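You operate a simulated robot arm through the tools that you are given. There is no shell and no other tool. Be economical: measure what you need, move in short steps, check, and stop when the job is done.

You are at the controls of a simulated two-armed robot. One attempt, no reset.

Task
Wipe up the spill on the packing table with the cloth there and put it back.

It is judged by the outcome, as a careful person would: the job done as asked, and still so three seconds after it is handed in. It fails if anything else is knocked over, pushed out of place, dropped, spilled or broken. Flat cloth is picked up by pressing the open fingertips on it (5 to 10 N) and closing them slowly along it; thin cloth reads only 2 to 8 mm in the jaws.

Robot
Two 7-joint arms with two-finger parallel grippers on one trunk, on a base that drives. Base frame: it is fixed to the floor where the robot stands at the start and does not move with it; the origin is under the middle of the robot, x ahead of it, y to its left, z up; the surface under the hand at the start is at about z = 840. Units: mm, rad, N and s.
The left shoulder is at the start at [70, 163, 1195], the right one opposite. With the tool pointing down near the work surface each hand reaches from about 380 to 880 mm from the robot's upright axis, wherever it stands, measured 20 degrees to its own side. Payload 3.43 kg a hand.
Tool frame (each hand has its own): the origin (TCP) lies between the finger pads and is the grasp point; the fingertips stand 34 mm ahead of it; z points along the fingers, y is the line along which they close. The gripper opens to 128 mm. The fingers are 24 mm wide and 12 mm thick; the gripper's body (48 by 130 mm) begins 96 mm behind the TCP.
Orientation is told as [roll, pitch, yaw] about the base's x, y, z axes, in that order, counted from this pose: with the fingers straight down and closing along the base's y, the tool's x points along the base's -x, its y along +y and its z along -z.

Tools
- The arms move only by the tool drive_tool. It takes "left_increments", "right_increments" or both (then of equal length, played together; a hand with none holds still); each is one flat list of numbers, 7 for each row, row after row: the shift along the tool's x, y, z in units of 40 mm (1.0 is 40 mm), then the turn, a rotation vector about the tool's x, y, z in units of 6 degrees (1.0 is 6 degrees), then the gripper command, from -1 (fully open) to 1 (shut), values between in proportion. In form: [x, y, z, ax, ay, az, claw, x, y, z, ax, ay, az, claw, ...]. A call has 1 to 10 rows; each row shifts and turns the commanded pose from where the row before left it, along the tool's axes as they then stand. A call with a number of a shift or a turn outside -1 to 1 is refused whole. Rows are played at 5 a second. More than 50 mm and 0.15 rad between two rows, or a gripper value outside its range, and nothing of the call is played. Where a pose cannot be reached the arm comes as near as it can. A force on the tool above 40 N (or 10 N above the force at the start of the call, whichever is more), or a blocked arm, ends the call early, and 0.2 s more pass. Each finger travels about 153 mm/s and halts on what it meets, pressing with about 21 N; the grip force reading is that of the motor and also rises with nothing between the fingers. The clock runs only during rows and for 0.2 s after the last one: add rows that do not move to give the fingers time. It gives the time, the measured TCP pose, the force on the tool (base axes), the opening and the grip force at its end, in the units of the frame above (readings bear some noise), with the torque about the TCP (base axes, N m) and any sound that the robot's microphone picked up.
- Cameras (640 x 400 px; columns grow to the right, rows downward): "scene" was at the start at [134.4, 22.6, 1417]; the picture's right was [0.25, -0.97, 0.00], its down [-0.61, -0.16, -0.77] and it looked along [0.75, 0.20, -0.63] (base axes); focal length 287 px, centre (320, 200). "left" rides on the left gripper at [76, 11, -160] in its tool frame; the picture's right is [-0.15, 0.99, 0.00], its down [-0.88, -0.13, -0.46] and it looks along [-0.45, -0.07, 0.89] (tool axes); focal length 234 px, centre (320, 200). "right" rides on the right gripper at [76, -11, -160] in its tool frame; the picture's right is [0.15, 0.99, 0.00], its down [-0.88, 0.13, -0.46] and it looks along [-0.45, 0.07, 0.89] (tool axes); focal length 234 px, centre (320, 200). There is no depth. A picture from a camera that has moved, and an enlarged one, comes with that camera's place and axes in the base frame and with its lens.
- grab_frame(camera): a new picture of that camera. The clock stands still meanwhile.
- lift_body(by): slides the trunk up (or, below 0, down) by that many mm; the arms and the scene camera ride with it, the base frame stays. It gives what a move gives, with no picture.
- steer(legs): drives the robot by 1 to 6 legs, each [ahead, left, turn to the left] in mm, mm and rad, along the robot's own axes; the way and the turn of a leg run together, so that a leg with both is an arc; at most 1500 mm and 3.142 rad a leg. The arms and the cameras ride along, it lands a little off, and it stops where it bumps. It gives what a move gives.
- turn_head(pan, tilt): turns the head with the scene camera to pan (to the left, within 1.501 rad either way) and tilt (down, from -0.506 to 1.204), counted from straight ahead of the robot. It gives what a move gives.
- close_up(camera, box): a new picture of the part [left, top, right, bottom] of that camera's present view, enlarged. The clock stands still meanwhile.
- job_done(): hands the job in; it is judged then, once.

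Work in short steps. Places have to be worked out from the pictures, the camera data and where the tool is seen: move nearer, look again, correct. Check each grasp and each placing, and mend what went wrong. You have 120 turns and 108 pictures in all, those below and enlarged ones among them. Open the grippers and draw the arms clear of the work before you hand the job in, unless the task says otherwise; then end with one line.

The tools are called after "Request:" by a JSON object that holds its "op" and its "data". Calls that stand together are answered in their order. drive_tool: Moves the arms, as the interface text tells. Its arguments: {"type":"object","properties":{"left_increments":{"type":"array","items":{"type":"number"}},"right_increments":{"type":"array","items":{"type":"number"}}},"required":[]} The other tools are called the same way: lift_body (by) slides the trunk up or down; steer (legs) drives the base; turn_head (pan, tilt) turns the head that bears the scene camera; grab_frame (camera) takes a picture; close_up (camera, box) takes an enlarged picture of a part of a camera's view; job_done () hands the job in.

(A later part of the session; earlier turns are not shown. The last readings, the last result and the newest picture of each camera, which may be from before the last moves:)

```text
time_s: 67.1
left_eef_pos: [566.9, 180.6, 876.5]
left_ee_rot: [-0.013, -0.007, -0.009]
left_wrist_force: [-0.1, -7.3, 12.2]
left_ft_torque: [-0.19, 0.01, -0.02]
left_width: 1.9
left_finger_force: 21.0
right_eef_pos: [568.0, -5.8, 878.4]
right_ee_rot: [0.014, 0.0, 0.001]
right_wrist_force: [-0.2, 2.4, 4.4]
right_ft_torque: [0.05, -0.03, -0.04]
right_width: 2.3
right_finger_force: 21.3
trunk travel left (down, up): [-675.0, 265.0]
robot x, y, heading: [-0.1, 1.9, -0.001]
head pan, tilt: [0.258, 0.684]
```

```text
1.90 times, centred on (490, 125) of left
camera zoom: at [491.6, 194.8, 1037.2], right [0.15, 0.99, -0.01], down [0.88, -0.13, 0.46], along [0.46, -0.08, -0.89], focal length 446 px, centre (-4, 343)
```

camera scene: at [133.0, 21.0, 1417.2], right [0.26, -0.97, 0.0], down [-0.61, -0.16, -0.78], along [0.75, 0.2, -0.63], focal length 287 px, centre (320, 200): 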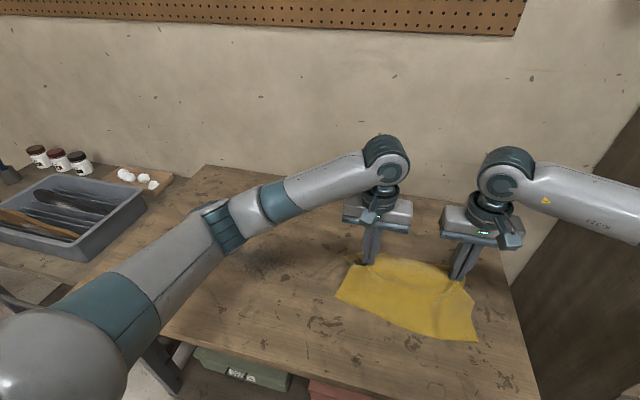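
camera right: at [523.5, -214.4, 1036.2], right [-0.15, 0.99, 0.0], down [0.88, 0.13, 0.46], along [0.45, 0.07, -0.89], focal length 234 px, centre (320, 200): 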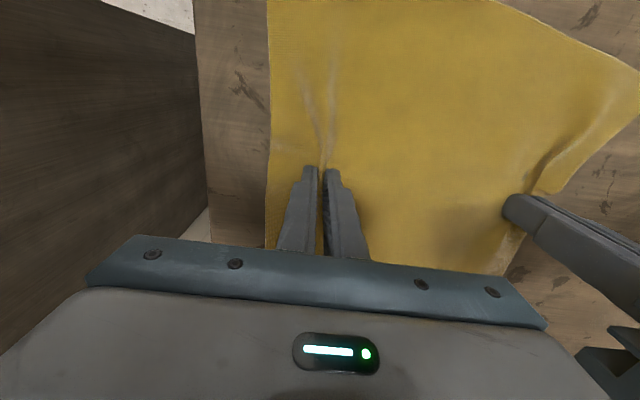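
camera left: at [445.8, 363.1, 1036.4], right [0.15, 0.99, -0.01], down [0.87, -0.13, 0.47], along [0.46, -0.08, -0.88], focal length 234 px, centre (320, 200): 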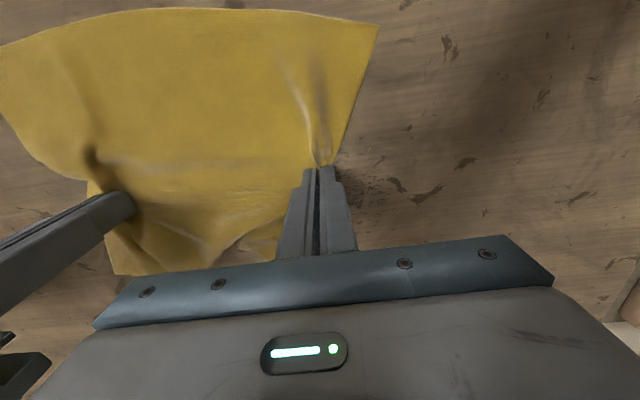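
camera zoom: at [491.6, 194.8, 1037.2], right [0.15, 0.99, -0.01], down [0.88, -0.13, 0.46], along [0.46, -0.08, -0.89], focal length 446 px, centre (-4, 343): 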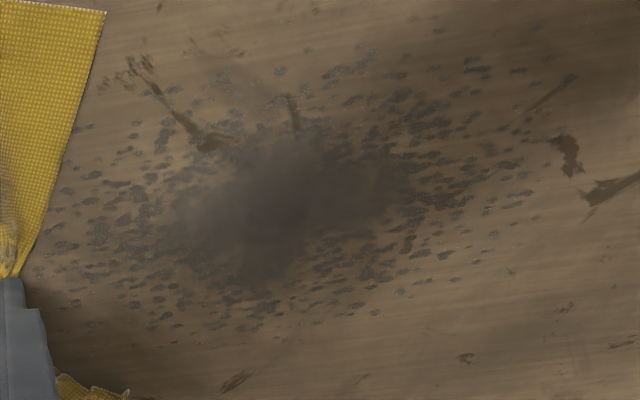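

Seen from the same pose, the mark has barely changed. Either it is a permanent stain or my wiping doesn't act on it. I check the rest of the table, including where the cloth lay, for another spill.

Request:
{"op": "close_up", "data": {"camera": "scene", "box": [340, 170, 540, 400]}}

Request:
{"op": "close_up", "data": {"camera": "scene", "box": [60, 150, 300, 400]}}

Request:
{"op": "close_up", "data": {"camera": "scene", "box": [180, 150, 500, 260]}}

```text
1.74 times, centred on (440, 285) of scene
camera zoom: at [132.3, 22.6, 1417.1], right [0.25, -0.97, 0.0], down [-0.61, -0.16, -0.78], along [0.75, 0.2, -0.63], focal length 499 px, centre (111, 52)
```

zoom: 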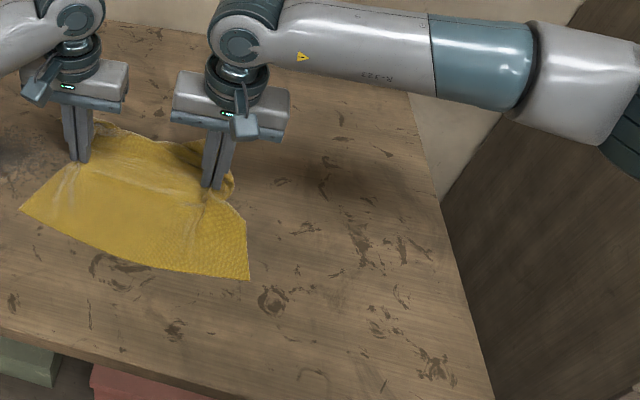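

```text
1.60 times, centred on (180, 275) of scene
camera zoom: at [132.3, 22.6, 1417.1], right [0.25, -0.97, 0.0], down [-0.61, -0.16, -0.78], along [0.75, 0.2, -0.63], focal length 459 px, centre (544, 80)
```

zoom: 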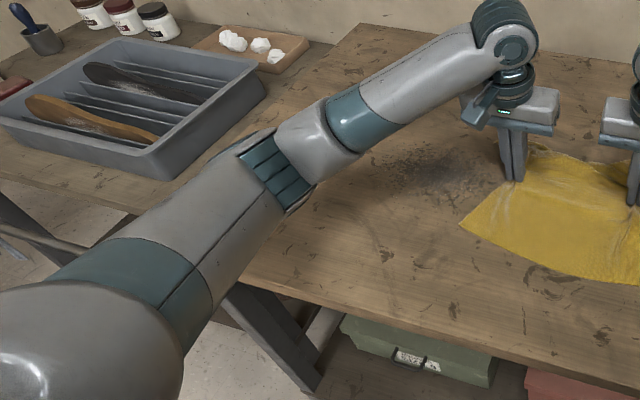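

```text
2.00 times, centred on (340, 205) of scene
camera zoom: at [132.3, 22.6, 1417.1], right [0.25, -0.97, 0.0], down [-0.61, -0.16, -0.78], along [0.75, 0.2, -0.63], focal length 574 px, centre (280, 190)
```

zoom: 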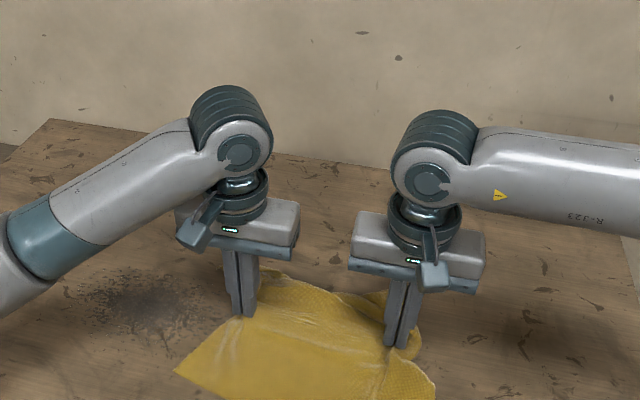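

There is no other spill, so the dark patch must be it. My pinched fingertips may be barely rubbing cloth on the table. I'll release the left pinch and press flat cloth with partly open fingertips instead, while the right hand keeps holding and follows.

Request:
{"op": "drive_tool", "data": {"left_increments": [0, 0, -0.05, 0, 0, 0, 0.4, 0, 0, 0, 0, 0, 0, 0.4, 0, 0, -0.7, 0, 0, 0, 0.4, 0, -0.6, 0, 0, 0, 0, 0.4, 0, 0, 0, 0, 0, 0, 0.4]}}

Request:
{"op": "grab_frame", "data": {"camera": "left"}}

Request:
{"op": "close_up", "data": {"camera": "scene", "box": [230, 180, 450, 320]}}

```text
time_s: 68.3
left_eef_pos: [567.1, 160.2, 906.9]
left_ee_rot: [-0.011, -0.008, -0.003]
left_wrist_force: [0.1, 0.2, -0.7]
left_ft_torque: [-0.04, 0.02, 0.02]
left_width: 38.4
left_finger_force: 0.1
right_eef_pos: [569.1, -4.3, 877.2]
right_ee_rot: [0.016, 0.002, 0.004]
right_wrist_force: [-0.7, -2.3, 7.6]
right_ft_torque: [-0.06, 0.07, 0.05]
right_width: 2.0
right_finger_force: 21.4
trunk travel left (down, up): [-675.0, 265.0]
robot x, y, heading: [-2.6, 0.6, -0.001]
head pan, tilt: [0.258, 0.684]
```

```text
55 pictures are left
camera left: at [491.5, 172.7, 1067.5], right [0.15, 0.99, -0.01], down [0.88, -0.13, 0.46], along [0.46, -0.08, -0.89], focal length 234 px, centre (320, 200)
```

left: 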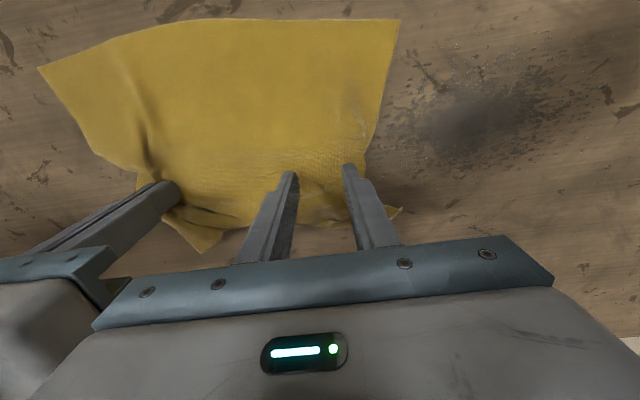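

```text
2.86 times, centred on (340, 250) of scene
camera zoom: at [133.4, 22.8, 1417.1], right [0.25, -0.97, 0.0], down [-0.61, -0.16, -0.77], along [0.75, 0.2, -0.63], focal length 820 px, centre (263, 57)
```

zoom: 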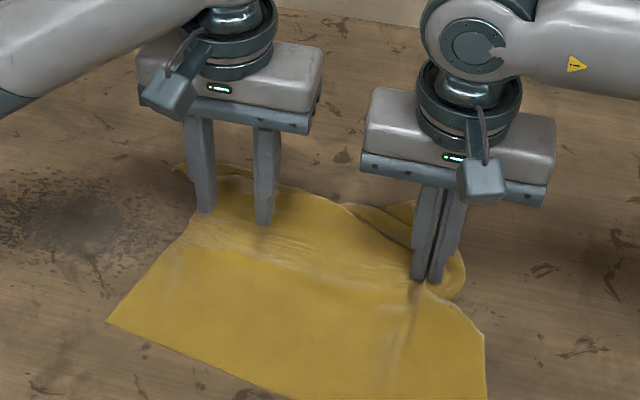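

The far part of the cloth has bunched, but the near part is flat. I place the open left fingertips on the flat part at about (515, 150) and press gently.

Request:
{"op": "drive_tool", "data": {"left_increments": [0.65, -0.15, 0, 0, 0, 0, 0.4, 0.65, -0.15, 0, 0, 0, 0, 0.4, 0, 0, 0.4, 0, 0, 0, 0.4, 0, 0, 0.32, 0, 0, 0, 0.4, 0, 0, 0, 0, 0, 0, 0.4]}}

Request:
{"op": "grab_frame", "data": {"camera": "left"}}

```text
time_s: 69.5
left_eef_pos: [514.5, 146.7, 877.0]
left_ee_rot: [-0.009, -0.007, -0.005]
left_wrist_force: [-0.1, 1.0, -0.1]
left_ft_torque: [0.0, -0.01, -0.03]
left_width: 38.4
left_finger_force: 0.1
right_eef_pos: [568.6, -3.8, 877.4]
right_ee_rot: [0.016, 0.001, 0.003]
right_wrist_force: [-1.1, -0.5, 7.4]
right_ft_torque: [0.02, 0.09, 0.0]
right_width: 2.3
right_finger_force: 20.8
trunk travel left (down, up): [-675.0, 265.0]
robot x, y, heading: [-0.4, -0.7, -0.007]
head pan, tilt: [0.258, 0.684]
```

```text
53 pictures are left
camera left: at [439.5, 159.3, 1037.5], right [0.15, 0.99, -0.01], down [0.88, -0.13, 0.46], along [0.46, -0.08, -0.89], focal length 234 px, centre (320, 200)
```

left: 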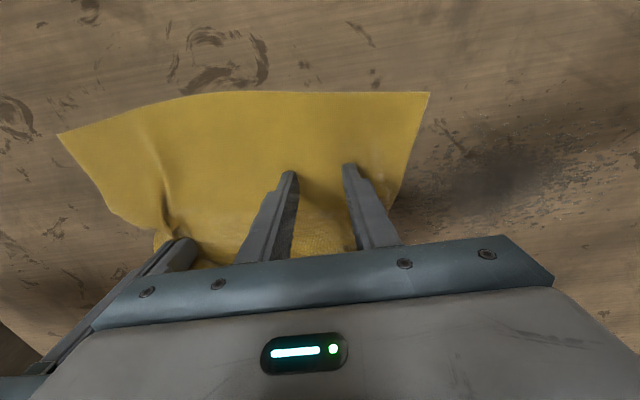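

Fingertips are just above flat cloth. I press about 10 N and stroke slowly left, both hands in sync.

Request:
{"op": "drive_tool", "data": {"left_increments": [0, 0, 0.08, 0, 0, 0, 0.4, 0, 0.5, 0, 0, 0, 0, 0.4, 0, 0.5, 0, 0, 0, 0, 0.4, 0, 0.5, 0, 0, 0, 0, 0.4, 0, 0.5, 0, 0, 0, 0, 0.4, 0, 0.5, 0, 0, 0, 0, 0.4, 0, 0.5, 0, 0, 0, 0, 0.4, 0, 0.5, 0, 0, 0, 0, 0.4, 0, 0.5, 0, 0, 0, 0, 0.4], "right_increments": [0, 0, -0.05, 0, 0, 0, 1, 0, 0.5, 0, 0, 0, 0, 1, 0, 0.5, 0, 0, 0, 0, 1, 0, 0.5, 0, 0, 0, 0, 1, 0, 0.5, 0, 0, 0, 0, 1, 0, 0.5, 0, 0, 0, 0, 1, 0, 0.5, 0, 0, 0, 0, 1, 0, 0.5, 0, 0, 0, 0, 1, 0, 0.5, 0, 0, 0, 0, 1]}}

Request:
{"op": "grab_frame", "data": {"camera": "left"}}

```text
time_s: 71.5
left_eef_pos: [514.0, 305.8, 875.8]
left_ee_rot: [-0.009, -0.01, -0.004]
left_wrist_force: [-0.2, -6.3, 26.3]
left_ft_torque: [0.42, 0.09, 0.0]
left_width: 34.8
left_finger_force: 0.0
right_eef_pos: [569.3, 154.5, 881.1]
right_ee_rot: [0.018, -0.001, 0.004]
right_wrist_force: [0.0, -1.0, 0.1]
right_ft_torque: [-0.03, -0.02, 0.01]
right_width: 2.5
right_finger_force: 21.0
trunk travel left (down, up): [-675.0, 265.0]
robot x, y, heading: [-5.0, -1.4, -0.002]
head pan, tilt: [0.258, 0.684]
```

```text
52 pictures are left
camera left: at [439.2, 319.3, 1035.5], right [0.15, 0.99, -0.01], down [0.88, -0.13, 0.47], along [0.46, -0.08, -0.88], focal length 234 px, centre (320, 200)
```

left: 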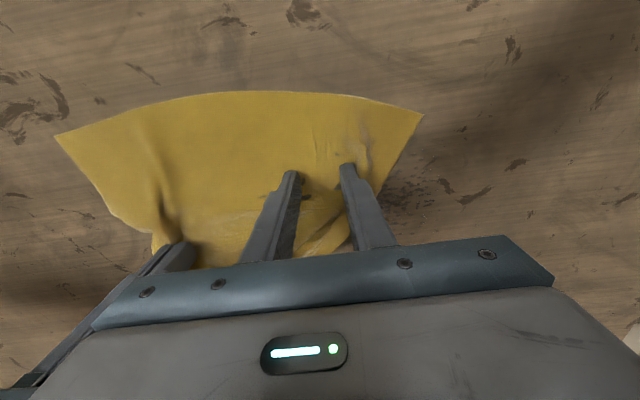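

The cloth follows with the fingertips pressing through it. I continue left to y≈390, shift, and stroke back.

Request:
{"op": "drive_tool", "data": {"left_increments": [0, 0.7, -0.02, 0, 0, 0, 0.4, 0, 0.7, 0, 0, 0, 0, 0.4, 0, 0.7, 0, 0, 0, 0, 0.4, -0.6, 0, 0, 0, 0, 0, 0.4, 0, -0.8, 0, 0, 0, 0, 0.4, 0, -0.8, 0, 0, 0, 0, 0.4, 0, -0.8, 0, 0, 0, 0, 0.4, 0, -0.8, 0, 0, 0, 0, 0.4, 0, -0.8, 0, 0, 0, 0, 0.4, 0, -0.8, 0, 0, 0, 0, 0.4], "right_increments": [0, 0.7, 0, 0, 0, 0, 1, 0, 0.7, 0, 0, 0, 0, 1, 0, 0.7, 0, 0, 0, 0, 1, -0.6, 0, 0, 0, 0, 0, 1, 0, -0.8, 0, 0, 0, 0, 1, 0, -0.8, 0, 0, 0, 0, 1, 0, -0.8, 0, 0, 0, 0, 1, 0, -0.8, 0, 0, 0, 0, 1, 0, -0.8, 0, 0, 0, 0, 1, 0, -0.8, 0, 0, 0, 0, 1]}}

Request:
{"op": "grab_frame", "data": {"camera": "left"}}

Request:
{"op": "close_up", "data": {"camera": "scene", "box": [180, 180, 340, 300]}}

```text
time_s: 73.7
left_eef_pos: [539.6, 194.3, 875.7]
left_ee_rot: [-0.007, -0.006, -0.007]
left_wrist_force: [-0.9, -2.0, 5.6]
left_ft_torque: [0.19, 0.04, 0.04]
left_width: 38.2
left_finger_force: 0.1
right_eef_pos: [594.4, 44.1, 878.4]
right_ee_rot: [0.018, 0.001, 0.003]
right_wrist_force: [0.1, 0.7, 1.2]
right_ft_torque: [0.08, 0.02, 0.02]
right_width: 2.1
right_finger_force: 21.2
trunk travel left (down, up): [-675.0, 265.0]
robot x, y, heading: [1.0, 3.1, -0.002]
head pan, tilt: [0.258, 0.684]
```

```text
51 pictures are left
camera left: at [464.0, 207.7, 1036.0], right [0.15, 0.99, -0.01], down [0.88, -0.13, 0.46], along [0.46, -0.08, -0.89], focal length 234 px, centre (320, 200)
```

left: 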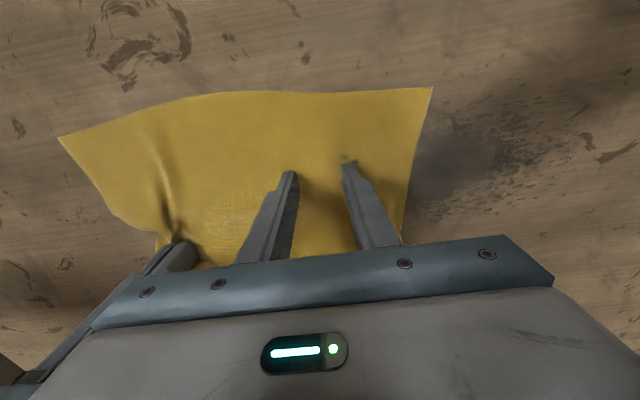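

```text
3.33 times, centred on (260, 240) of scene
camera zoom: at [134.3, 19.0, 1416.9], right [0.25, -0.97, 0.0], down [-0.61, -0.16, -0.78], along [0.75, 0.2, -0.63], focal length 956 px, centre (520, 67)
```

zoom: 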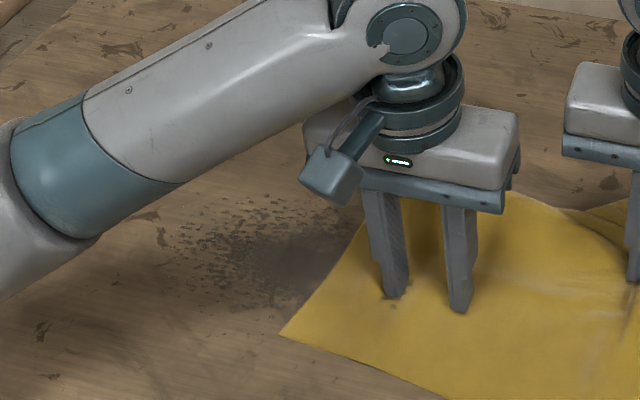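

The near-side streaks look fainter than before. I continue with this technique, pressing a little more: x≈540 going left and x≈565 coming back.

Request:
{"op": "drive_tool", "data": {"left_increments": [0, 0.8, 0.03, 0, 0, 0, 0.4, 0, 1, 0, 0, 0, 0, 0.4, 0, 1, 0, 0, 0, 0, 0.4, 0, 1, 0, 0, 0, 0, 0.4, 0, 1, 0, 0, 0, 0, 0.4, -0.6, -0.6, 0, 0, 0, 0, 0.4, 0, -1, 0, 0, 0, 0, 0.4, 0, -1, 0, 0, 0, 0, 0.4, 0, -1, 0, 0, 0, 0, 0.4, 0, -1, 0, 0, 0, 0, 0.4], "right_increments": [0, 0.8, 0, 0, 0, 0, 1, 0, 1, 0, 0, 0, 0, 1, 0, 1, 0, 0, 0, 0, 1, 0, 1, 0, 0, 0, 0, 1, 0, 1, 0, 0, 0, 0, 1, -0.6, -0.6, 0, 0, 0, 0, 1, 0, -1, 0, 0, 0, 0, 1, 0, -1, 0, 0, 0, 0, 1, 0, -1, 0, 0, 0, 0, 1, 0, -1, 0, 0, 0, 0, 1]}}

Request:
{"op": "grab_frame", "data": {"camera": "left"}}

Request:
{"op": "close_up", "data": {"camera": "scene", "box": [180, 180, 340, 300]}}

```text
time_s: 75.9
left_eef_pos: [562.0, 203.9, 874.9]
left_ee_rot: [-0.01, -0.009, -0.008]
left_wrist_force: [-0.8, 0.0, 29.5]
left_ft_torque: [0.77, 0.17, 0.03]
left_width: 38.8
left_finger_force: 0.1
right_eef_pos: [616.4, 53.1, 881.5]
right_ee_rot: [0.02, 0.002, 0.004]
right_wrist_force: [0.1, -0.1, -0.6]
right_ft_torque: [0.07, -0.01, -0.02]
right_width: 2.1
right_finger_force: 21.1
trunk travel left (down, up): [-675.0, 265.0]
robot x, y, heading: [-0.6, -2.1, -0.007]
head pan, tilt: [0.258, 0.684]
```

```text
49 pictures are left
camera left: at [486.6, 217.4, 1035.5], right [0.15, 0.99, -0.01], down [0.88, -0.13, 0.47], along [0.46, -0.08, -0.89], focal length 234 px, centre (320, 200)
```

left: 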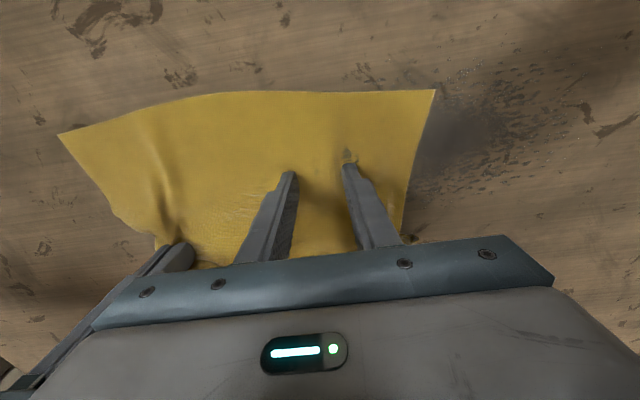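

```text
3.33 times, centred on (260, 240) of scene
camera zoom: at [131.9, 18.2, 1417.4], right [0.25, -0.97, 0.0], down [-0.61, -0.16, -0.78], along [0.75, 0.2, -0.63], focal length 956 px, centre (520, 67)
```

zoom: 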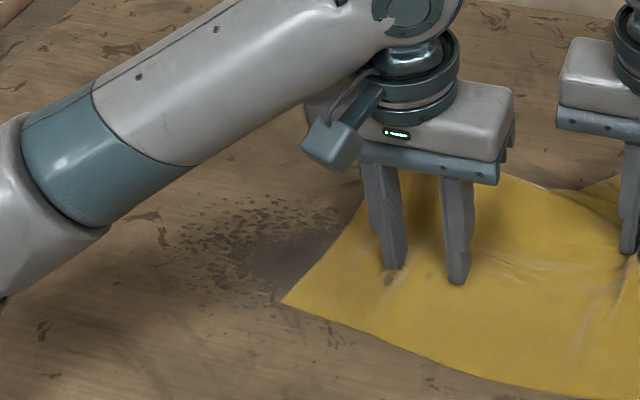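

For a fair check I send the free left hand back to its start pose. That gives pictures directly comparable to t=0. The right hand draws the cloth away to the right.

Request:
{"op": "drive_tool", "data": {"left_increments": [0, 0, -1, 0, 0, 0, 0, -0.15, 0.465, -0.59, 0, 0, 0, -0.5, -0.15, 0.465, -0.59, 0, 0, 0, -1, -0.15, 0.465, -0.59, 0, 0, 0, -1, -0.15, 0.465, -0.59, 0, 0, 0, -1, -0.15, 0.465, -0.59, 0, 0, 0, -1, -0.15, 0.465, -0.59, 0, 0, 0, -1, -0.15, 0.465, -0.59, 0, 0, 0, -1, -0.15, 0.465, -0.59, 0, 0, 0, -1, -0.15, 0.465, -0.59, 0, 0, 0, -1], "right_increments": [0, 0, 0, 0, 0, 0, 1, 0, -0.6, -0.1, 0, 0, 0, 1, 0, -0.6, 0, 0, 0, 0, 1, 0, -0.6, 0, 0, 0, 0, 1, 0, -0.6, 0, 0, 0, 0, 1, 0, -0.6, 0, 0, 0, 0, 1, 0, -0.6, 0, 0, 0, 0, 1, 0, -0.6, 0, 0, 0, 0, 1, 0, -0.6, 0, 0, 0, 0, 1, 0, -0.6, 0, 0, 0, 0, 1]}}

Request:
{"op": "grab_frame", "data": {"camera": "scene"}}

Request:
{"op": "close_up", "data": {"camera": "scene", "box": [180, 180, 340, 300]}}

Request:
{"op": "grab_frame", "data": {"camera": "left"}}

```text
time_s: 78.1
left_eef_pos: [618.2, 374.8, 1126.9]
left_ee_rot: [-0.009, -0.006, -0.007]
left_wrist_force: [0.0, -0.9, -0.3]
left_ft_torque: [0.01, -0.01, -0.02]
left_width: 128.0
left_finger_force: 0.2
right_eef_pos: [618.6, -162.5, 880.6]
right_ee_rot: [0.017, 0.003, 0.003]
right_wrist_force: [0.1, 0.4, 0.2]
right_ft_torque: [0.07, 0.01, 0.0]
right_width: 2.2
right_finger_force: 21.0
trunk travel left (down, up): [-675.0, 265.0]
robot x, y, heading: [2.1, 4.8, -0.005]
head pan, tilt: [0.258, 0.684]
```

```text
47 pictures are left
camera scene: at [133.5, 21.1, 1417.1], right [0.25, -0.97, 0.0], down [-0.61, -0.16, -0.78], along [0.75, 0.2, -0.63], focal length 287 px, centre (320, 200)
```

scene: 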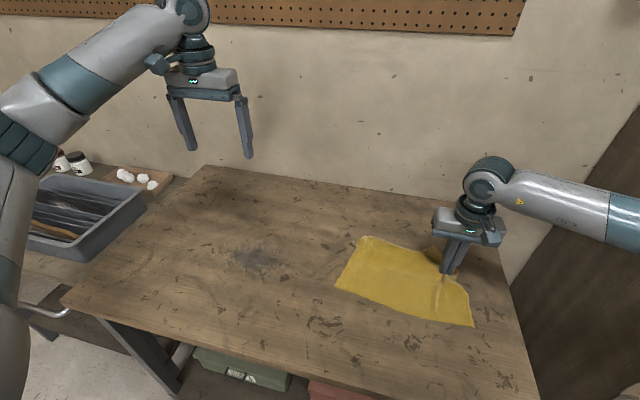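

```text
3.33 times, centred on (260, 240) of scene
camera zoom: at [133.5, 21.1, 1417.1], right [0.25, -0.97, 0.0], down [-0.61, -0.16, -0.78], along [0.75, 0.2, -0.63], focal length 956 px, centre (520, 67)
```

zoom: 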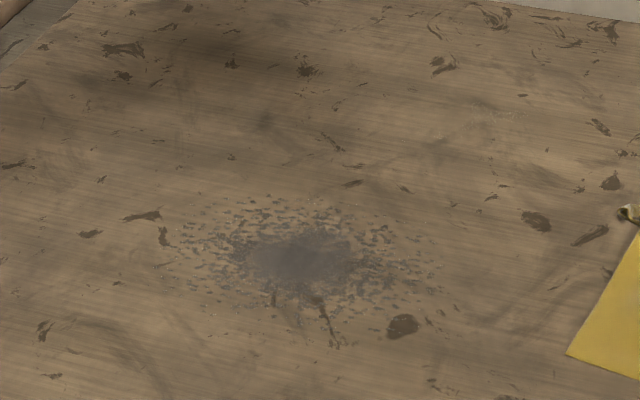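

```text
45 pictures are left
camera left: at [542.2, 388.7, 1287.0], right [0.15, 0.99, -0.01], down [0.88, -0.13, 0.46], along [0.46, -0.08, -0.89], focal length 234 px, centre (320, 200)
```

left: 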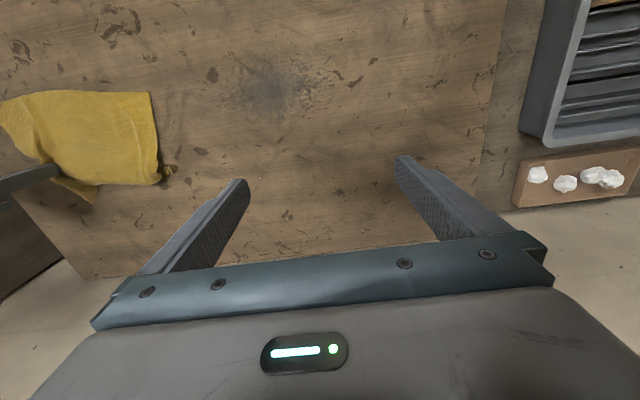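

Compared with t=0 the patch is only slightly paler. The tips were probably pressing through the thin cloth straight onto the table. I'll change technique: take the cloth at its centre with the left hand so that several layers hang as a wad, and rub with that. The right hand releases and clears while the left comes over.

Request:
{"op": "drive_tool", "data": {"left_increments": [0.08, -1, 0.46, 0, 0, 0, -0.25, 0.08, -1, 0.46, 0, 0, 0, -0.25, 0.08, -1, 0.46, 0, 0, 0, -0.25, 0.08, -1, 0.46, 0, 0, 0, -0.25, 0.08, -1, 0.46, 0, 0, 0, -0.25, 0.08, -1, 0.46, 0, 0, 0, -0.25, 0.08, -1, 0.46, 0, 0, 0, -0.25, 0.08, -1, 0.46, 0, 0, 0, -0.25, 0.08, -1, 0.46, 0, 0, 0, -0.25, 0.08, -1, 0.46, 0, 0, 0, -0.25], "right_increments": [0, 0, 0, 0, 0, 0, 0.5, 0, 0, 0, 0, 0, 0, 0.3, 0, 0, -0.7, 0, 0, 0, 0.2, 0, 0, -0.9, 0, 0, 0, 0.2, 0, -0.5, -0.9, 0, 0, 0, 0.2, 0, -0.5, -0.9, 0, 0, 0, 0.2, 0, -0.5, -0.5, 0, 0, 0, 0.2, 0, -0.5, 0, 0, 0, 0, 0.2, 0, 0, 0, 0, 0, 0, 0.2, 0, 0, 0, 0, 0, 0, 0.2]}}

Request:
{"op": "grab_frame", "data": {"camera": "left"}}

Request:
{"op": "grab_frame", "data": {"camera": "right"}}

```text
time_s: 80.3
left_eef_pos: [582.6, -27.6, 942.6]
left_ee_rot: [-0.01, -0.007, -0.005]
left_wrist_force: [0.1, 0.0, -0.1]
left_ft_torque: [0.0, 0.03, 0.0]
left_width: 80.3
left_finger_force: 0.1
right_eef_pos: [620.8, -245.1, 1034.6]
right_ee_rot: [0.019, 0.002, 0.005]
right_wrist_force: [-0.3, -0.3, 0.0]
right_ft_torque: [-0.01, -0.03, 0.01]
right_width: 51.1
right_finger_force: 0.0
trunk travel left (down, up): [-675.0, 265.0]
robot x, y, heading: [-1.6, -0.7, -0.002]
head pan, tilt: [0.258, 0.684]
```

```text
44 pictures are left
camera left: at [508.1, -13.9, 1103.1], right [0.15, 0.99, -0.01], down [0.88, -0.13, 0.46], along [0.46, -0.08, -0.89], focal length 234 px, centre (320, 200)
```

left: 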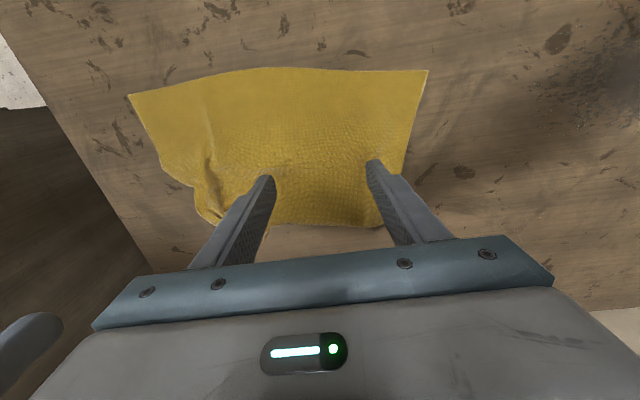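

```text
43 pictures are left
camera right: at [544.7, -259.2, 1194.2], right [-0.15, 0.99, 0.02], down [0.88, 0.13, 0.46], along [0.45, 0.08, -0.89], focal length 234 px, centre (320, 200)
```

right: 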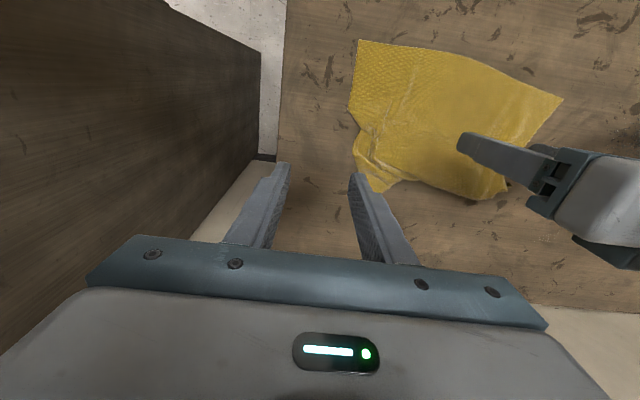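

The cloth is about half folded over, at x 498–681, y −211 to 75. I place the left hand at about (588, −60) and descend to press.

Request:
{"op": "drive_tool", "data": {"left_increments": [-0.1, -0.8, 0.2, 0, 0, 0, -0.25, 0, 0, 0.6, 0, 0, 0, -0.25, 0, 0, 0.6, 0, 0, 0, -0.25, 0, 0, 0.25, 0, 0, 0, -0.25, 0, 0, 0, 0, 0, 0, -0.25]}}

```text
time_s: 81.5
left_eef_pos: [588.9, -59.9, 877.7]
left_ee_rot: [-0.008, -0.007, -0.005]
left_wrist_force: [0.2, -0.8, 0.5]
left_ft_torque: [-0.02, 0.0, 0.0]
left_width: 79.8
left_finger_force: 0.1
right_eef_pos: [620.8, -244.6, 1033.9]
right_ee_rot: [0.015, 0.002, 0.004]
right_wrist_force: [0.2, -0.7, -0.4]
right_ft_torque: [0.01, -0.01, 0.04]
right_width: 51.3
right_finger_force: 0.0
trunk travel left (down, up): [-675.0, 265.0]
robot x, y, heading: [4.2, 2.0, -0.001]
head pan, tilt: [0.258, 0.684]
```

Nearly touching. I press a little more and close slowly.

Request:
{"op": "drive_tool", "data": {"left_increments": [0, 0, 0.07, 0, 0, 0, -0.25, 0, 0, 0, 0, 0, 0, -0.1, 0, 0, 0, 0, 0, 0, 0.05, 0, 0, 0, 0, 0, 0, 0.2, 0, 0, 0, 0, 0, 0, 0.35, 0, 0, 0, 0, 0, 0, 0.5, 0, 0, 0, 0, 0, 0, 0.65, 0, 0, 0, 0, 0, 0, 0.8, 0, 0, 0, 0, 0, 0, 0.95, 0, 0, 0, 0, 0, 0, 1]}}

Request:
{"op": "drive_tool", "data": {"left_increments": [0, 0, -0.6, 0, 0, 0, 1, 0, 0, -1, 0, 0, 0, 1, 0, 0, -1, 0, 0, 0, 1, 0, 0, -1, 0, 0, 0, 1, 0, 0, -1, 0, 0, 0, 1, 0, 0, 0, 0, 0, 0, 1]}}

Request:
{"op": "grab_frame", "data": {"camera": "scene"}}

Request:
{"op": "grab_frame", "data": {"camera": "left"}}

```text
time_s: 83.7
left_eef_pos: [588.0, -59.6, 876.3]
left_ee_rot: [-0.008, -0.007, -0.005]
left_wrist_force: [-0.1, 0.2, -0.1]
left_ft_torque: [0.02, 0.01, 0.01]
left_width: 0.4
left_finger_force: 20.8
right_eef_pos: [621.0, -244.7, 1034.1]
right_ee_rot: [0.017, 0.003, 0.002]
right_wrist_force: [-0.7, 0.6, -0.5]
right_ft_torque: [0.0, -0.01, -0.01]
right_width: 51.1
right_finger_force: 0.0
trunk travel left (down, up): [-675.0, 265.0]
robot x, y, heading: [-0.1, -0.3, -0.002]
head pan, tilt: [0.258, 0.684]
```

```text
time_s: 85.1
left_eef_pos: [588.1, -57.5, 1058.4]
left_ee_rot: [-0.008, -0.006, -0.004]
left_wrist_force: [0.1, 0.4, 0.7]
left_ft_torque: [0.0, 0.01, 0.01]
left_width: 0.0
left_finger_force: 20.8
right_eef_pos: [621.4, -245.2, 1033.3]
right_ee_rot: [0.015, 0.004, 0.003]
right_wrist_force: [-0.1, 0.2, -0.4]
right_ft_torque: [-0.02, 0.0, 0.04]
right_width: 51.3
right_finger_force: 0.1
trunk travel left (down, up): [-675.0, 265.0]
robot x, y, heading: [1.0, 1.0, 0.002]
head pan, tilt: [0.258, 0.684]
```

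```text
42 pictures are left
camera scene: at [135.1, 22.0, 1416.9], right [0.25, -0.97, 0.0], down [-0.61, -0.16, -0.77], along [0.75, 0.2, -0.63], focal length 287 px, centre (320, 200)
```

scene: 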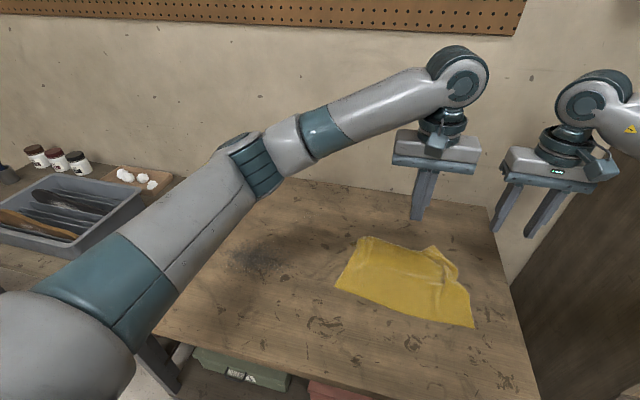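

```text
41 pictures are left
camera left: at [513.1, -42.9, 1219.3], right [0.15, 0.99, -0.01], down [0.88, -0.13, 0.46], along [0.46, -0.08, -0.89], focal length 234 px, centre (320, 200)
```

left: 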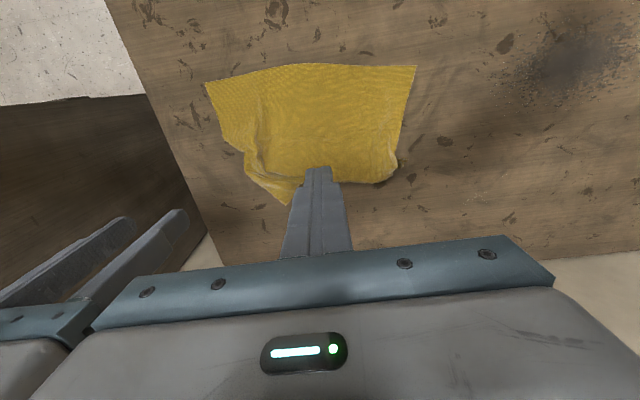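

The pinch missed because I wasn't pressing. I open and go down again, this time checking for 5–10 N.

Request:
{"op": "drive_tool", "data": {"left_increments": [-0.1, -0.1, 0.9, 0, 0, 0, -0.1, 0, 0, 1, 0, 0, 0, -0.1, 0, 0, 1, 0, 0, 0, -0.1, 0, 0, 1, 0, 0, 0, -0.1, 0, 0, 0.6, 0, 0, 0, -0.1, 0, 0, 0.1, 0, 0, 0, -0.1, 0, 0, 0, 0, 0, 0, -0.1]}}

```text
time_s: 86.7
left_eef_pos: [593.2, -63.7, 876.1]
left_ee_rot: [-0.007, -0.005, -0.005]
left_wrist_force: [0.0, -0.8, -0.2]
left_ft_torque: [0.0, -0.04, 0.02]
left_width: 70.5
left_finger_force: 0.0
right_eef_pos: [620.1, -244.2, 1033.8]
right_ee_rot: [0.014, 0.004, 0.002]
right_wrist_force: [-0.1, 0.6, -0.1]
right_ft_torque: [0.0, 0.03, -0.04]
right_width: 51.3
right_finger_force: 0.1
trunk travel left (down, up): [-675.0, 265.0]
robot x, y, heading: [1.1, -0.6, 0.003]
head pan, tilt: [0.258, 0.684]
```

Request:
{"op": "drive_tool", "data": {"left_increments": [0, 0, 0.06, 0, 0, 0, -0.1, 0, 0, 0.03, 0, 0, 0, -0.1, 0, 0, 0, 0, 0, 0, -0.1]}}

```text
time_s: 87.5
left_eef_pos: [592.5, -61.7, 876.0]
left_ee_rot: [-0.01, -0.009, -0.008]
left_wrist_force: [-1.0, -0.6, 23.5]
left_ft_torque: [0.99, 0.09, -0.02]
left_width: 70.5
left_finger_force: 0.0
right_eef_pos: [619.9, -244.4, 1036.1]
right_ee_rot: [0.015, 0.002, 0.003]
right_wrist_force: [0.4, -0.2, -0.2]
right_ft_torque: [-0.01, 0.02, 0.0]
right_width: 51.1
right_finger_force: 0.0
trunk travel left (down, up): [-675.0, 265.0]
robot x, y, heading: [1.2, -0.2, -0.003]
head pan, tilt: [0.258, 0.684]
```

The press reads 23 N. I back off about 1 mm and close slowly.

Request:
{"op": "drive_tool", "data": {"left_increments": [0, 0, -0.025, 0, 0, 0, -0.1, 0, 0, 0, 0, 0, 0, 0.04, 0, 0, 0, 0, 0, 0, 0.18, 0, 0, 0, 0, 0, 0, 0.32, 0, 0, 0, 0, 0, 0, 0.46, 0, 0, 0, 0, 0, 0, 0.6, 0, 0, 0, 0, 0, 0, 0.74, 0, 0, 0, 0, 0, 0, 0.88, 0, 0, 0, 0, 0, 0, 1, 0, 0, 0, 0, 0, 0, 1]}}

Request:
{"op": "grab_frame", "data": {"camera": "left"}}

```text
time_s: 89.7
left_eef_pos: [591.3, -62.1, 875.7]
left_ee_rot: [-0.012, -0.011, -0.004]
left_wrist_force: [0.0, 3.0, 31.9]
left_ft_torque: [0.25, 0.15, -0.08]
left_width: 2.5
left_finger_force: 21.3
right_eef_pos: [618.6, -244.2, 1034.9]
right_ee_rot: [0.017, 0.0, 0.003]
right_wrist_force: [0.2, -0.1, -1.0]
right_ft_torque: [-0.01, 0.0, -0.01]
right_width: 51.4
right_finger_force: 0.0
trunk travel left (down, up): [-675.0, 265.0]
robot x, y, heading: [-1.9, -1.1, -0.006]
head pan, tilt: [0.258, 0.684]
```

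```text
40 pictures are left
camera left: at [515.2, -48.7, 1035.4], right [0.15, 0.99, -0.01], down [0.88, -0.13, 0.47], along [0.46, -0.08, -0.89], focal length 234 px, centre (320, 200)
```

left: 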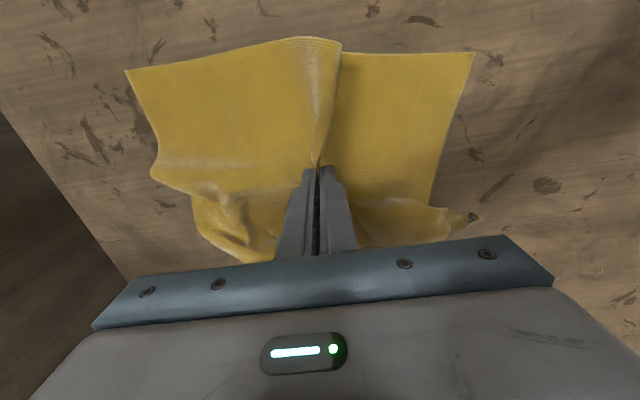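

A large fold is pinched. I lift and look.

Request:
{"op": "drive_tool", "data": {"left_increments": [0, 0, -0.8, 0, 0, 0, 1, 0, 0, -0.8, 0, 0, 0, 1, 0, 0, -0.9, 0, 0, 0, 1, 0, 0, -0.9, 0, 0, 0, 1, 0, 0.5, -0.5, 0, 0, 0, 1, 0, 0.9, 0, 0, 0, 0, 1, 0, 0.9, 0, 0, 0, 0, 1, 0, 0.9, 0, 0, 0, 0, 1, 0, 0, 0, 0, 0, 0, 1]}}

Request:
{"op": "grab_frame", "data": {"camera": "scene"}}

```text
time_s: 91.7
left_eef_pos: [592.9, 68.1, 1025.6]
left_ee_rot: [-0.009, -0.007, -0.008]
left_wrist_force: [-0.3, -0.6, -0.2]
left_ft_torque: [0.05, 0.0, 0.01]
left_width: 2.5
left_finger_force: 21.0
right_eef_pos: [621.5, -245.7, 1033.4]
right_ee_rot: [0.016, 0.003, 0.003]
right_wrist_force: [0.9, 0.4, 0.7]
right_ft_torque: [0.0, 0.0, -0.05]
right_width: 51.4
right_finger_force: 0.1
trunk travel left (down, up): [-675.0, 265.0]
robot x, y, heading: [-1.0, 0.1, 0.0]
head pan, tilt: [0.258, 0.684]
```

```text
39 pictures are left
camera scene: at [134.4, 21.3, 1417.0], right [0.25, -0.97, 0.0], down [-0.61, -0.16, -0.77], along [0.75, 0.2, -0.63], focal length 287 px, centre (320, 200)
```

scene: 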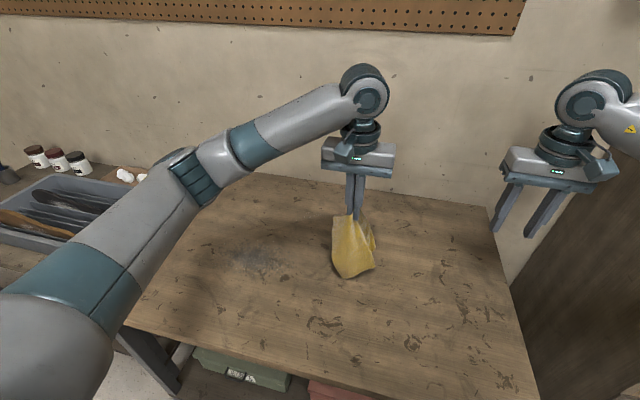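

It hangs as a bundle. I carry it over the core of the spill and lower it so it wads up under the fingers.

Request:
{"op": "drive_tool", "data": {"left_increments": [0.2, 0.95, 0, 0, 0, 0, 1, 0.2, 0.95, 0, 0, 0, 0, 1, 0.2, 0.95, 0, 0, 0, 0, 1, 0.2, 0.95, 0, 0, 0, 0, 1, 0, 0.95, 0, 0, 0, 0, 1, 0, 0.95, 0, 0, 0, 0, 1, 0, 0, 0.9, 0, 0, 0, 1, 0, 0, 0.9, 0, 0, 0, 1, 0, 0, 0.9, 0, 0, 0, 1, 0, 0, 0.5, 0, 0, 0, 1]}}

Request:
{"op": "grab_frame", "data": {"camera": "scene"}}

Request:
{"op": "grab_frame", "data": {"camera": "left"}}

```text
time_s: 93.9
left_eef_pos: [564.9, 292.8, 895.9]
left_ee_rot: [-0.009, -0.004, -0.004]
left_wrist_force: [0.2, -0.3, 0.2]
left_ft_torque: [-0.01, -0.03, 0.0]
left_width: 2.2
left_finger_force: 20.7
right_eef_pos: [621.1, -245.9, 1033.0]
right_ee_rot: [0.016, 0.003, 0.005]
right_wrist_force: [0.6, -0.5, 0.3]
right_ft_torque: [-0.01, 0.01, -0.01]
right_width: 51.5
right_finger_force: 0.0
trunk travel left (down, up): [-675.0, 265.0]
robot x, y, heading: [-0.1, 2.6, -0.001]
head pan, tilt: [0.258, 0.684]
```

```text
38 pictures are left
camera scene: at [134.6, 22.0, 1417.0], right [0.25, -0.97, 0.0], down [-0.61, -0.16, -0.77], along [0.75, 0.2, -0.63], focal length 287 px, centre (320, 200)
```

scene: 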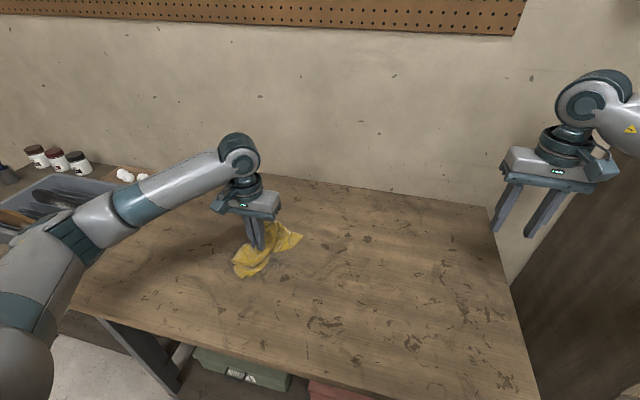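

```text
37 pictures are left
camera left: at [488.4, 306.3, 1056.5], right [0.15, 0.99, -0.01], down [0.88, -0.13, 0.46], along [0.46, -0.08, -0.89], focal length 234 px, centre (320, 200)
```

left: 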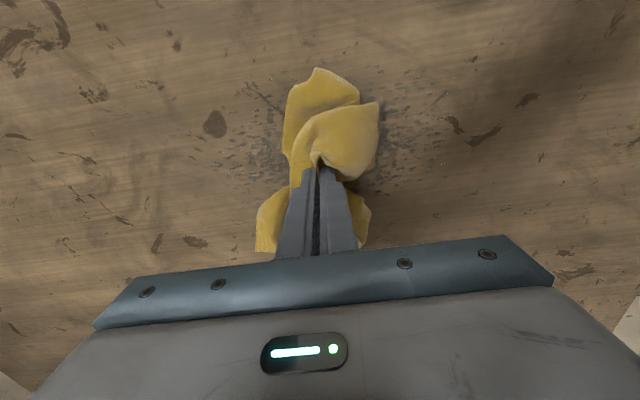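

A nice wad sits under the fingers. I lower further, looking for a cushioned force of around 8 N.

Request:
{"op": "drive_tool", "data": {"left_increments": [0, 0, 0.25, 0, 0, 0, 1, 0, 0, 0.1, 0, 0, 0, 1, 0, 0, 0, 0, 0, 0, 1]}}

```text
time_s: 94.7
left_eef_pos: [563.4, 292.7, 884.0]
left_ee_rot: [-0.009, -0.005, -0.006]
left_wrist_force: [0.6, 0.2, 4.5]
left_ft_torque: [0.0, -0.01, 0.0]
left_width: 2.5
left_finger_force: 21.3
right_eef_pos: [620.3, -245.2, 1034.7]
right_ee_rot: [0.015, 0.003, 0.005]
right_wrist_force: [-0.1, -0.4, 0.3]
right_ft_torque: [-0.05, 0.02, -0.04]
right_width: 51.4
right_finger_force: 0.0
trunk travel left (down, up): [-675.0, 265.0]
robot x, y, heading: [-0.2, 1.4, -0.001]
head pan, tilt: [0.258, 0.684]
```

At z 884 the wad carries 4.5 N, so there is real cushioning. I rub slowly in y over the core with slightly more pressure.

Request:
{"op": "drive_tool", "data": {"left_increments": [0, 0.5, 0.06, 0, 0, 0, 1, 0, 0.5, 0, 0, 0, 0, 1, 0, 0.5, 0, 0, 0, 0, 1, 0, -0.5, 0, 0, 0, 0, 1, 0, -0.5, 0, 0, 0, 0, 1, 0, -0.5, 0, 0, 0, 0, 1, 0, -0.5, 0, 0, 0, 0, 1, 0, -0.5, 0, 0, 0, 0, 1, 0, -0.5, 0, 0, 0, 0, 1, 0, -0.5, 0, 0, 0, 0, 1]}}

Request:
{"op": "grab_frame", "data": {"camera": "left"}}

```text
time_s: 96.9
left_eef_pos: [561.1, 213.5, 882.8]
left_ee_rot: [-0.009, -0.007, -0.005]
left_wrist_force: [0.5, 0.6, 1.1]
left_ft_torque: [0.0, 0.01, 0.01]
left_width: 2.5
left_finger_force: 21.2
right_eef_pos: [620.5, -246.3, 1033.1]
right_ee_rot: [0.017, 0.005, 0.004]
right_wrist_force: [1.3, 0.1, 0.2]
right_ft_torque: [0.0, -0.02, 0.0]
right_width: 51.5
right_finger_force: 0.0
trunk travel left (down, up): [-675.0, 265.0]
robot x, y, heading: [0.2, 1.0, -0.004]
head pan, tilt: [0.258, 0.684]
```

```text
36 pictures are left
camera left: at [485.8, 227.2, 1043.6], right [0.15, 0.99, -0.01], down [0.88, -0.13, 0.46], along [0.46, -0.08, -0.89], focal length 234 px, centre (320, 200)
```

left: 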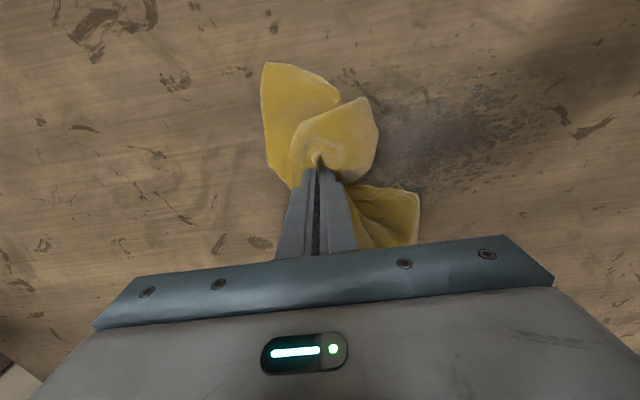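

The patch looks noticeably fainter. I continue with more pressure, zigzagging.

Request:
{"op": "drive_tool", "data": {"left_increments": [0.2, 0.4, 0.08, 0, 0, 0, 1, 0, 0.7, 0, 0, 0, 0, 1, 0, 0.7, 0, 0, 0, 0, 1, 0, 0.7, 0, 0, 0, 0, 1, 0, 0.7, 0, 0, 0, 0, 1, 0, 0.7, 0, 0, 0, 0, 1, 0, 0.7, 0, 0, 0, 0, 1, 0.5, 0, 0, 0, 0, 0, 1, 0, -0.7, 0, 0, 0, 0, 1, 0, -0.7, 0, 0, 0, 0, 1]}}

Request:
{"op": "drive_tool", "data": {"left_increments": [0, -0.7, 0.02, 0, 0, 0, 1, 0, -0.7, 0, 0, 0, 0, 1, 0, -0.7, 0, 0, 0, 0, 1, 0, -0.7, 0, 0, 0, 0, 1, 0, -0.7, 0, 0, 0, 0, 1]}}

Request:
{"op": "grab_frame", "data": {"camera": "left"}}

```text
time_s: 99.1
left_eef_pos: [535.2, 341.5, 878.7]
left_ee_rot: [-0.01, -0.009, -0.005]
left_wrist_force: [2.0, 2.5, 13.7]
left_ft_torque: [0.06, -0.04, -0.02]
left_width: 2.4
left_finger_force: 21.1
right_eef_pos: [620.0, -245.5, 1034.3]
right_ee_rot: [0.017, 0.003, 0.004]
right_wrist_force: [0.0, 0.5, -0.7]
right_ft_torque: [0.01, 0.0, 0.0]
right_width: 51.2
right_finger_force: 0.0
trunk travel left (down, up): [-675.0, 265.0]
robot x, y, heading: [4.7, -0.7, -0.003]
head pan, tilt: [0.258, 0.684]
```

```text
time_s: 100.3
left_eef_pos: [534.8, 201.0, 878.8]
left_ee_rot: [-0.008, -0.007, -0.006]
left_wrist_force: [-1.9, 3.7, 13.8]
left_ft_torque: [0.11, 0.06, -0.01]
left_width: 2.4
left_finger_force: 21.3
right_eef_pos: [620.8, -245.2, 1033.8]
right_ee_rot: [0.018, 0.0, 0.003]
right_wrist_force: [0.1, -0.2, -0.3]
right_ft_torque: [0.03, 0.02, 0.01]
right_width: 51.3
right_finger_force: 0.0
trunk travel left (down, up): [-675.0, 265.0]
robot x, y, heading: [-3.1, -2.9, -0.0]
head pan, tilt: [0.258, 0.684]
```

```text
35 pictures are left
camera left: at [459.2, 214.1, 1039.3], right [0.15, 0.99, -0.01], down [0.88, -0.13, 0.46], along [0.46, -0.08, -0.89], focal length 234 px, centre (320, 200)
```

left: 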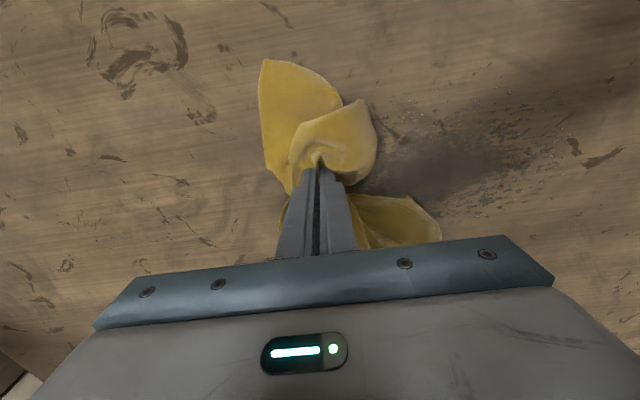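

The cushioned 14 N is stable, so several closed-loop strokes can run safely over the whole spill.

Request:
{"op": "drive_tool", "data": {"left_increments": [0.4, 0.9, 0, 0, 0, 0, 1, 0, 1, 0, 0, 0, 0, 1, 0, 1, 0, 0, 0, 0, 1, 0, 1, 0, 0, 0, 0, 1, 0, 1, 0, 0, 0, 0, 1, 0.4, -0.9, 0, 0, 0, 0, 1, 0, -1, 0, 0, 0, 0, 1, 0, -1, 0, 0, 0, 0, 1, 0, -1, 0, 0, 0, 0, 1, 0, -1, 0, 0, 0, 0, 1]}}

Request:
{"op": "drive_tool", "data": {"left_increments": [-0.9, 0.4, 0, 0, 0, 0, 1, 0, 1, 0, 0, 0, 0, 1, 0, 1, 0, 0, 0, 0, 1, 0, 1, 0, 0, 0, 0, 1, 0, 1, 0, 0, 0, 0, 1, -0.5, -0.4, 0, 0, 0, 0, 1, 0, -1, 0, 0, 0, 0, 1, 0, -1, 0, 0, 0, 0, 1, 0, -1, 0, 0, 0, 0, 1, 0, -1, 0, 0, 0, 0, 1]}}

Request:
{"op": "drive_tool", "data": {"left_increments": [-0.5, 0.8, 0, 0, 0, 0, 1, 0, 1, 0, 0, 0, 0, 1, 0, 1, 0, 0, 0, 0, 1, 0, 1, 0, 0, 0, 0, 1, 0, 1, 0, 0, 0, 0, 1, -0.5, -0.8, 0, 0, 0, 0, 1, 0, -1, 0, 0, 0, 0, 1, 0, -1, 0, 0, 0, 0, 1, 0, -1, 0, 0, 0, 0, 1, 0, -1, 0, 0, 0, 0, 1]}}

Request:
{"op": "grab_frame", "data": {"camera": "left"}}

Request:
{"op": "close_up", "data": {"camera": "scene", "box": [180, 180, 340, 300]}}

```text
time_s: 102.5
left_eef_pos: [504.0, 201.3, 877.5]
left_ee_rot: [-0.007, -0.009, -0.005]
left_wrist_force: [0.3, 5.4, 24.3]
left_ft_torque: [0.16, 0.0, 0.04]
left_width: 2.3
left_finger_force: 20.8
right_eef_pos: [619.7, -243.9, 1034.6]
right_ee_rot: [0.018, 0.003, 0.003]
right_wrist_force: [0.0, 0.4, -0.1]
right_ft_torque: [0.01, 0.0, -0.01]
right_width: 51.1
right_finger_force: 0.0
trunk travel left (down, up): [-675.0, 265.0]
robot x, y, heading: [0.4, 1.7, -0.001]
head pan, tilt: [0.258, 0.684]
```

```text
time_s: 104.7
left_eef_pos: [558.9, 199.3, 878.9]
left_ee_rot: [-0.009, -0.007, -0.008]
left_wrist_force: [-0.1, 3.4, 17.5]
left_ft_torque: [0.11, 0.04, -0.03]
left_width: 2.3
left_finger_force: 20.7
right_eef_pos: [620.0, -246.1, 1034.6]
right_ee_rot: [0.018, 0.002, 0.005]
right_wrist_force: [0.3, 0.0, -0.1]
right_ft_torque: [-0.01, -0.01, -0.01]
right_width: 51.4
right_finger_force: 0.2
trunk travel left (down, up): [-675.0, 265.0]
robot x, y, heading: [0.5, 0.5, -0.004]
head pan, tilt: [0.258, 0.684]
```

```text
time_s: 106.9
left_eef_pos: [598.2, 200.5, 879.1]
left_ee_rot: [-0.011, -0.006, -0.006]
left_wrist_force: [-0.4, 3.1, 14.9]
left_ft_torque: [0.09, 0.03, -0.02]
left_width: 2.5
left_finger_force: 21.3
right_eef_pos: [619.3, -245.5, 1033.3]
right_ee_rot: [0.018, 0.001, 0.004]
right_wrist_force: [0.3, -0.7, -0.6]
right_ft_torque: [0.03, -0.02, 0.01]
right_width: 51.3
right_finger_force: 0.1
trunk travel left (down, up): [-675.0, 265.0]
robot x, y, heading: [-0.1, -0.5, -0.0]
head pan, tilt: [0.258, 0.684]
```

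```text
34 pictures are left
camera left: at [522.8, 214.2, 1039.2], right [0.15, 0.99, -0.01], down [0.88, -0.13, 0.46], along [0.46, -0.08, -0.89], focal length 234 px, centre (320, 200)
```

left: 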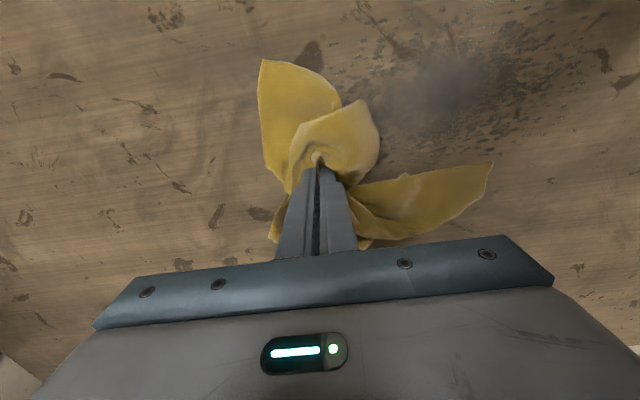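

```text
3.33 times, centred on (260, 240) of scene
camera zoom: at [132.8, 20.8, 1417.1], right [0.25, -0.97, 0.0], down [-0.61, -0.16, -0.78], along [0.75, 0.2, -0.63], focal length 956 px, centre (520, 67)
```

zoom: 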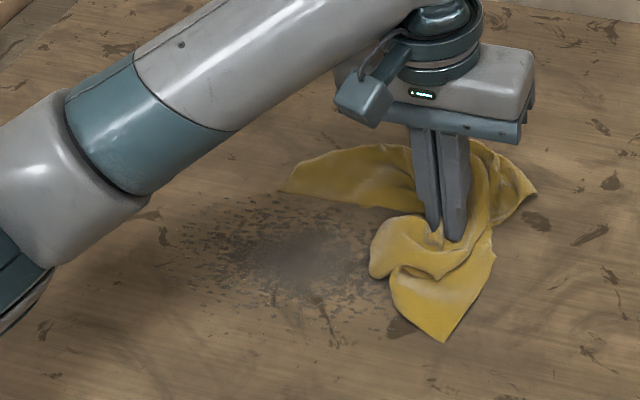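

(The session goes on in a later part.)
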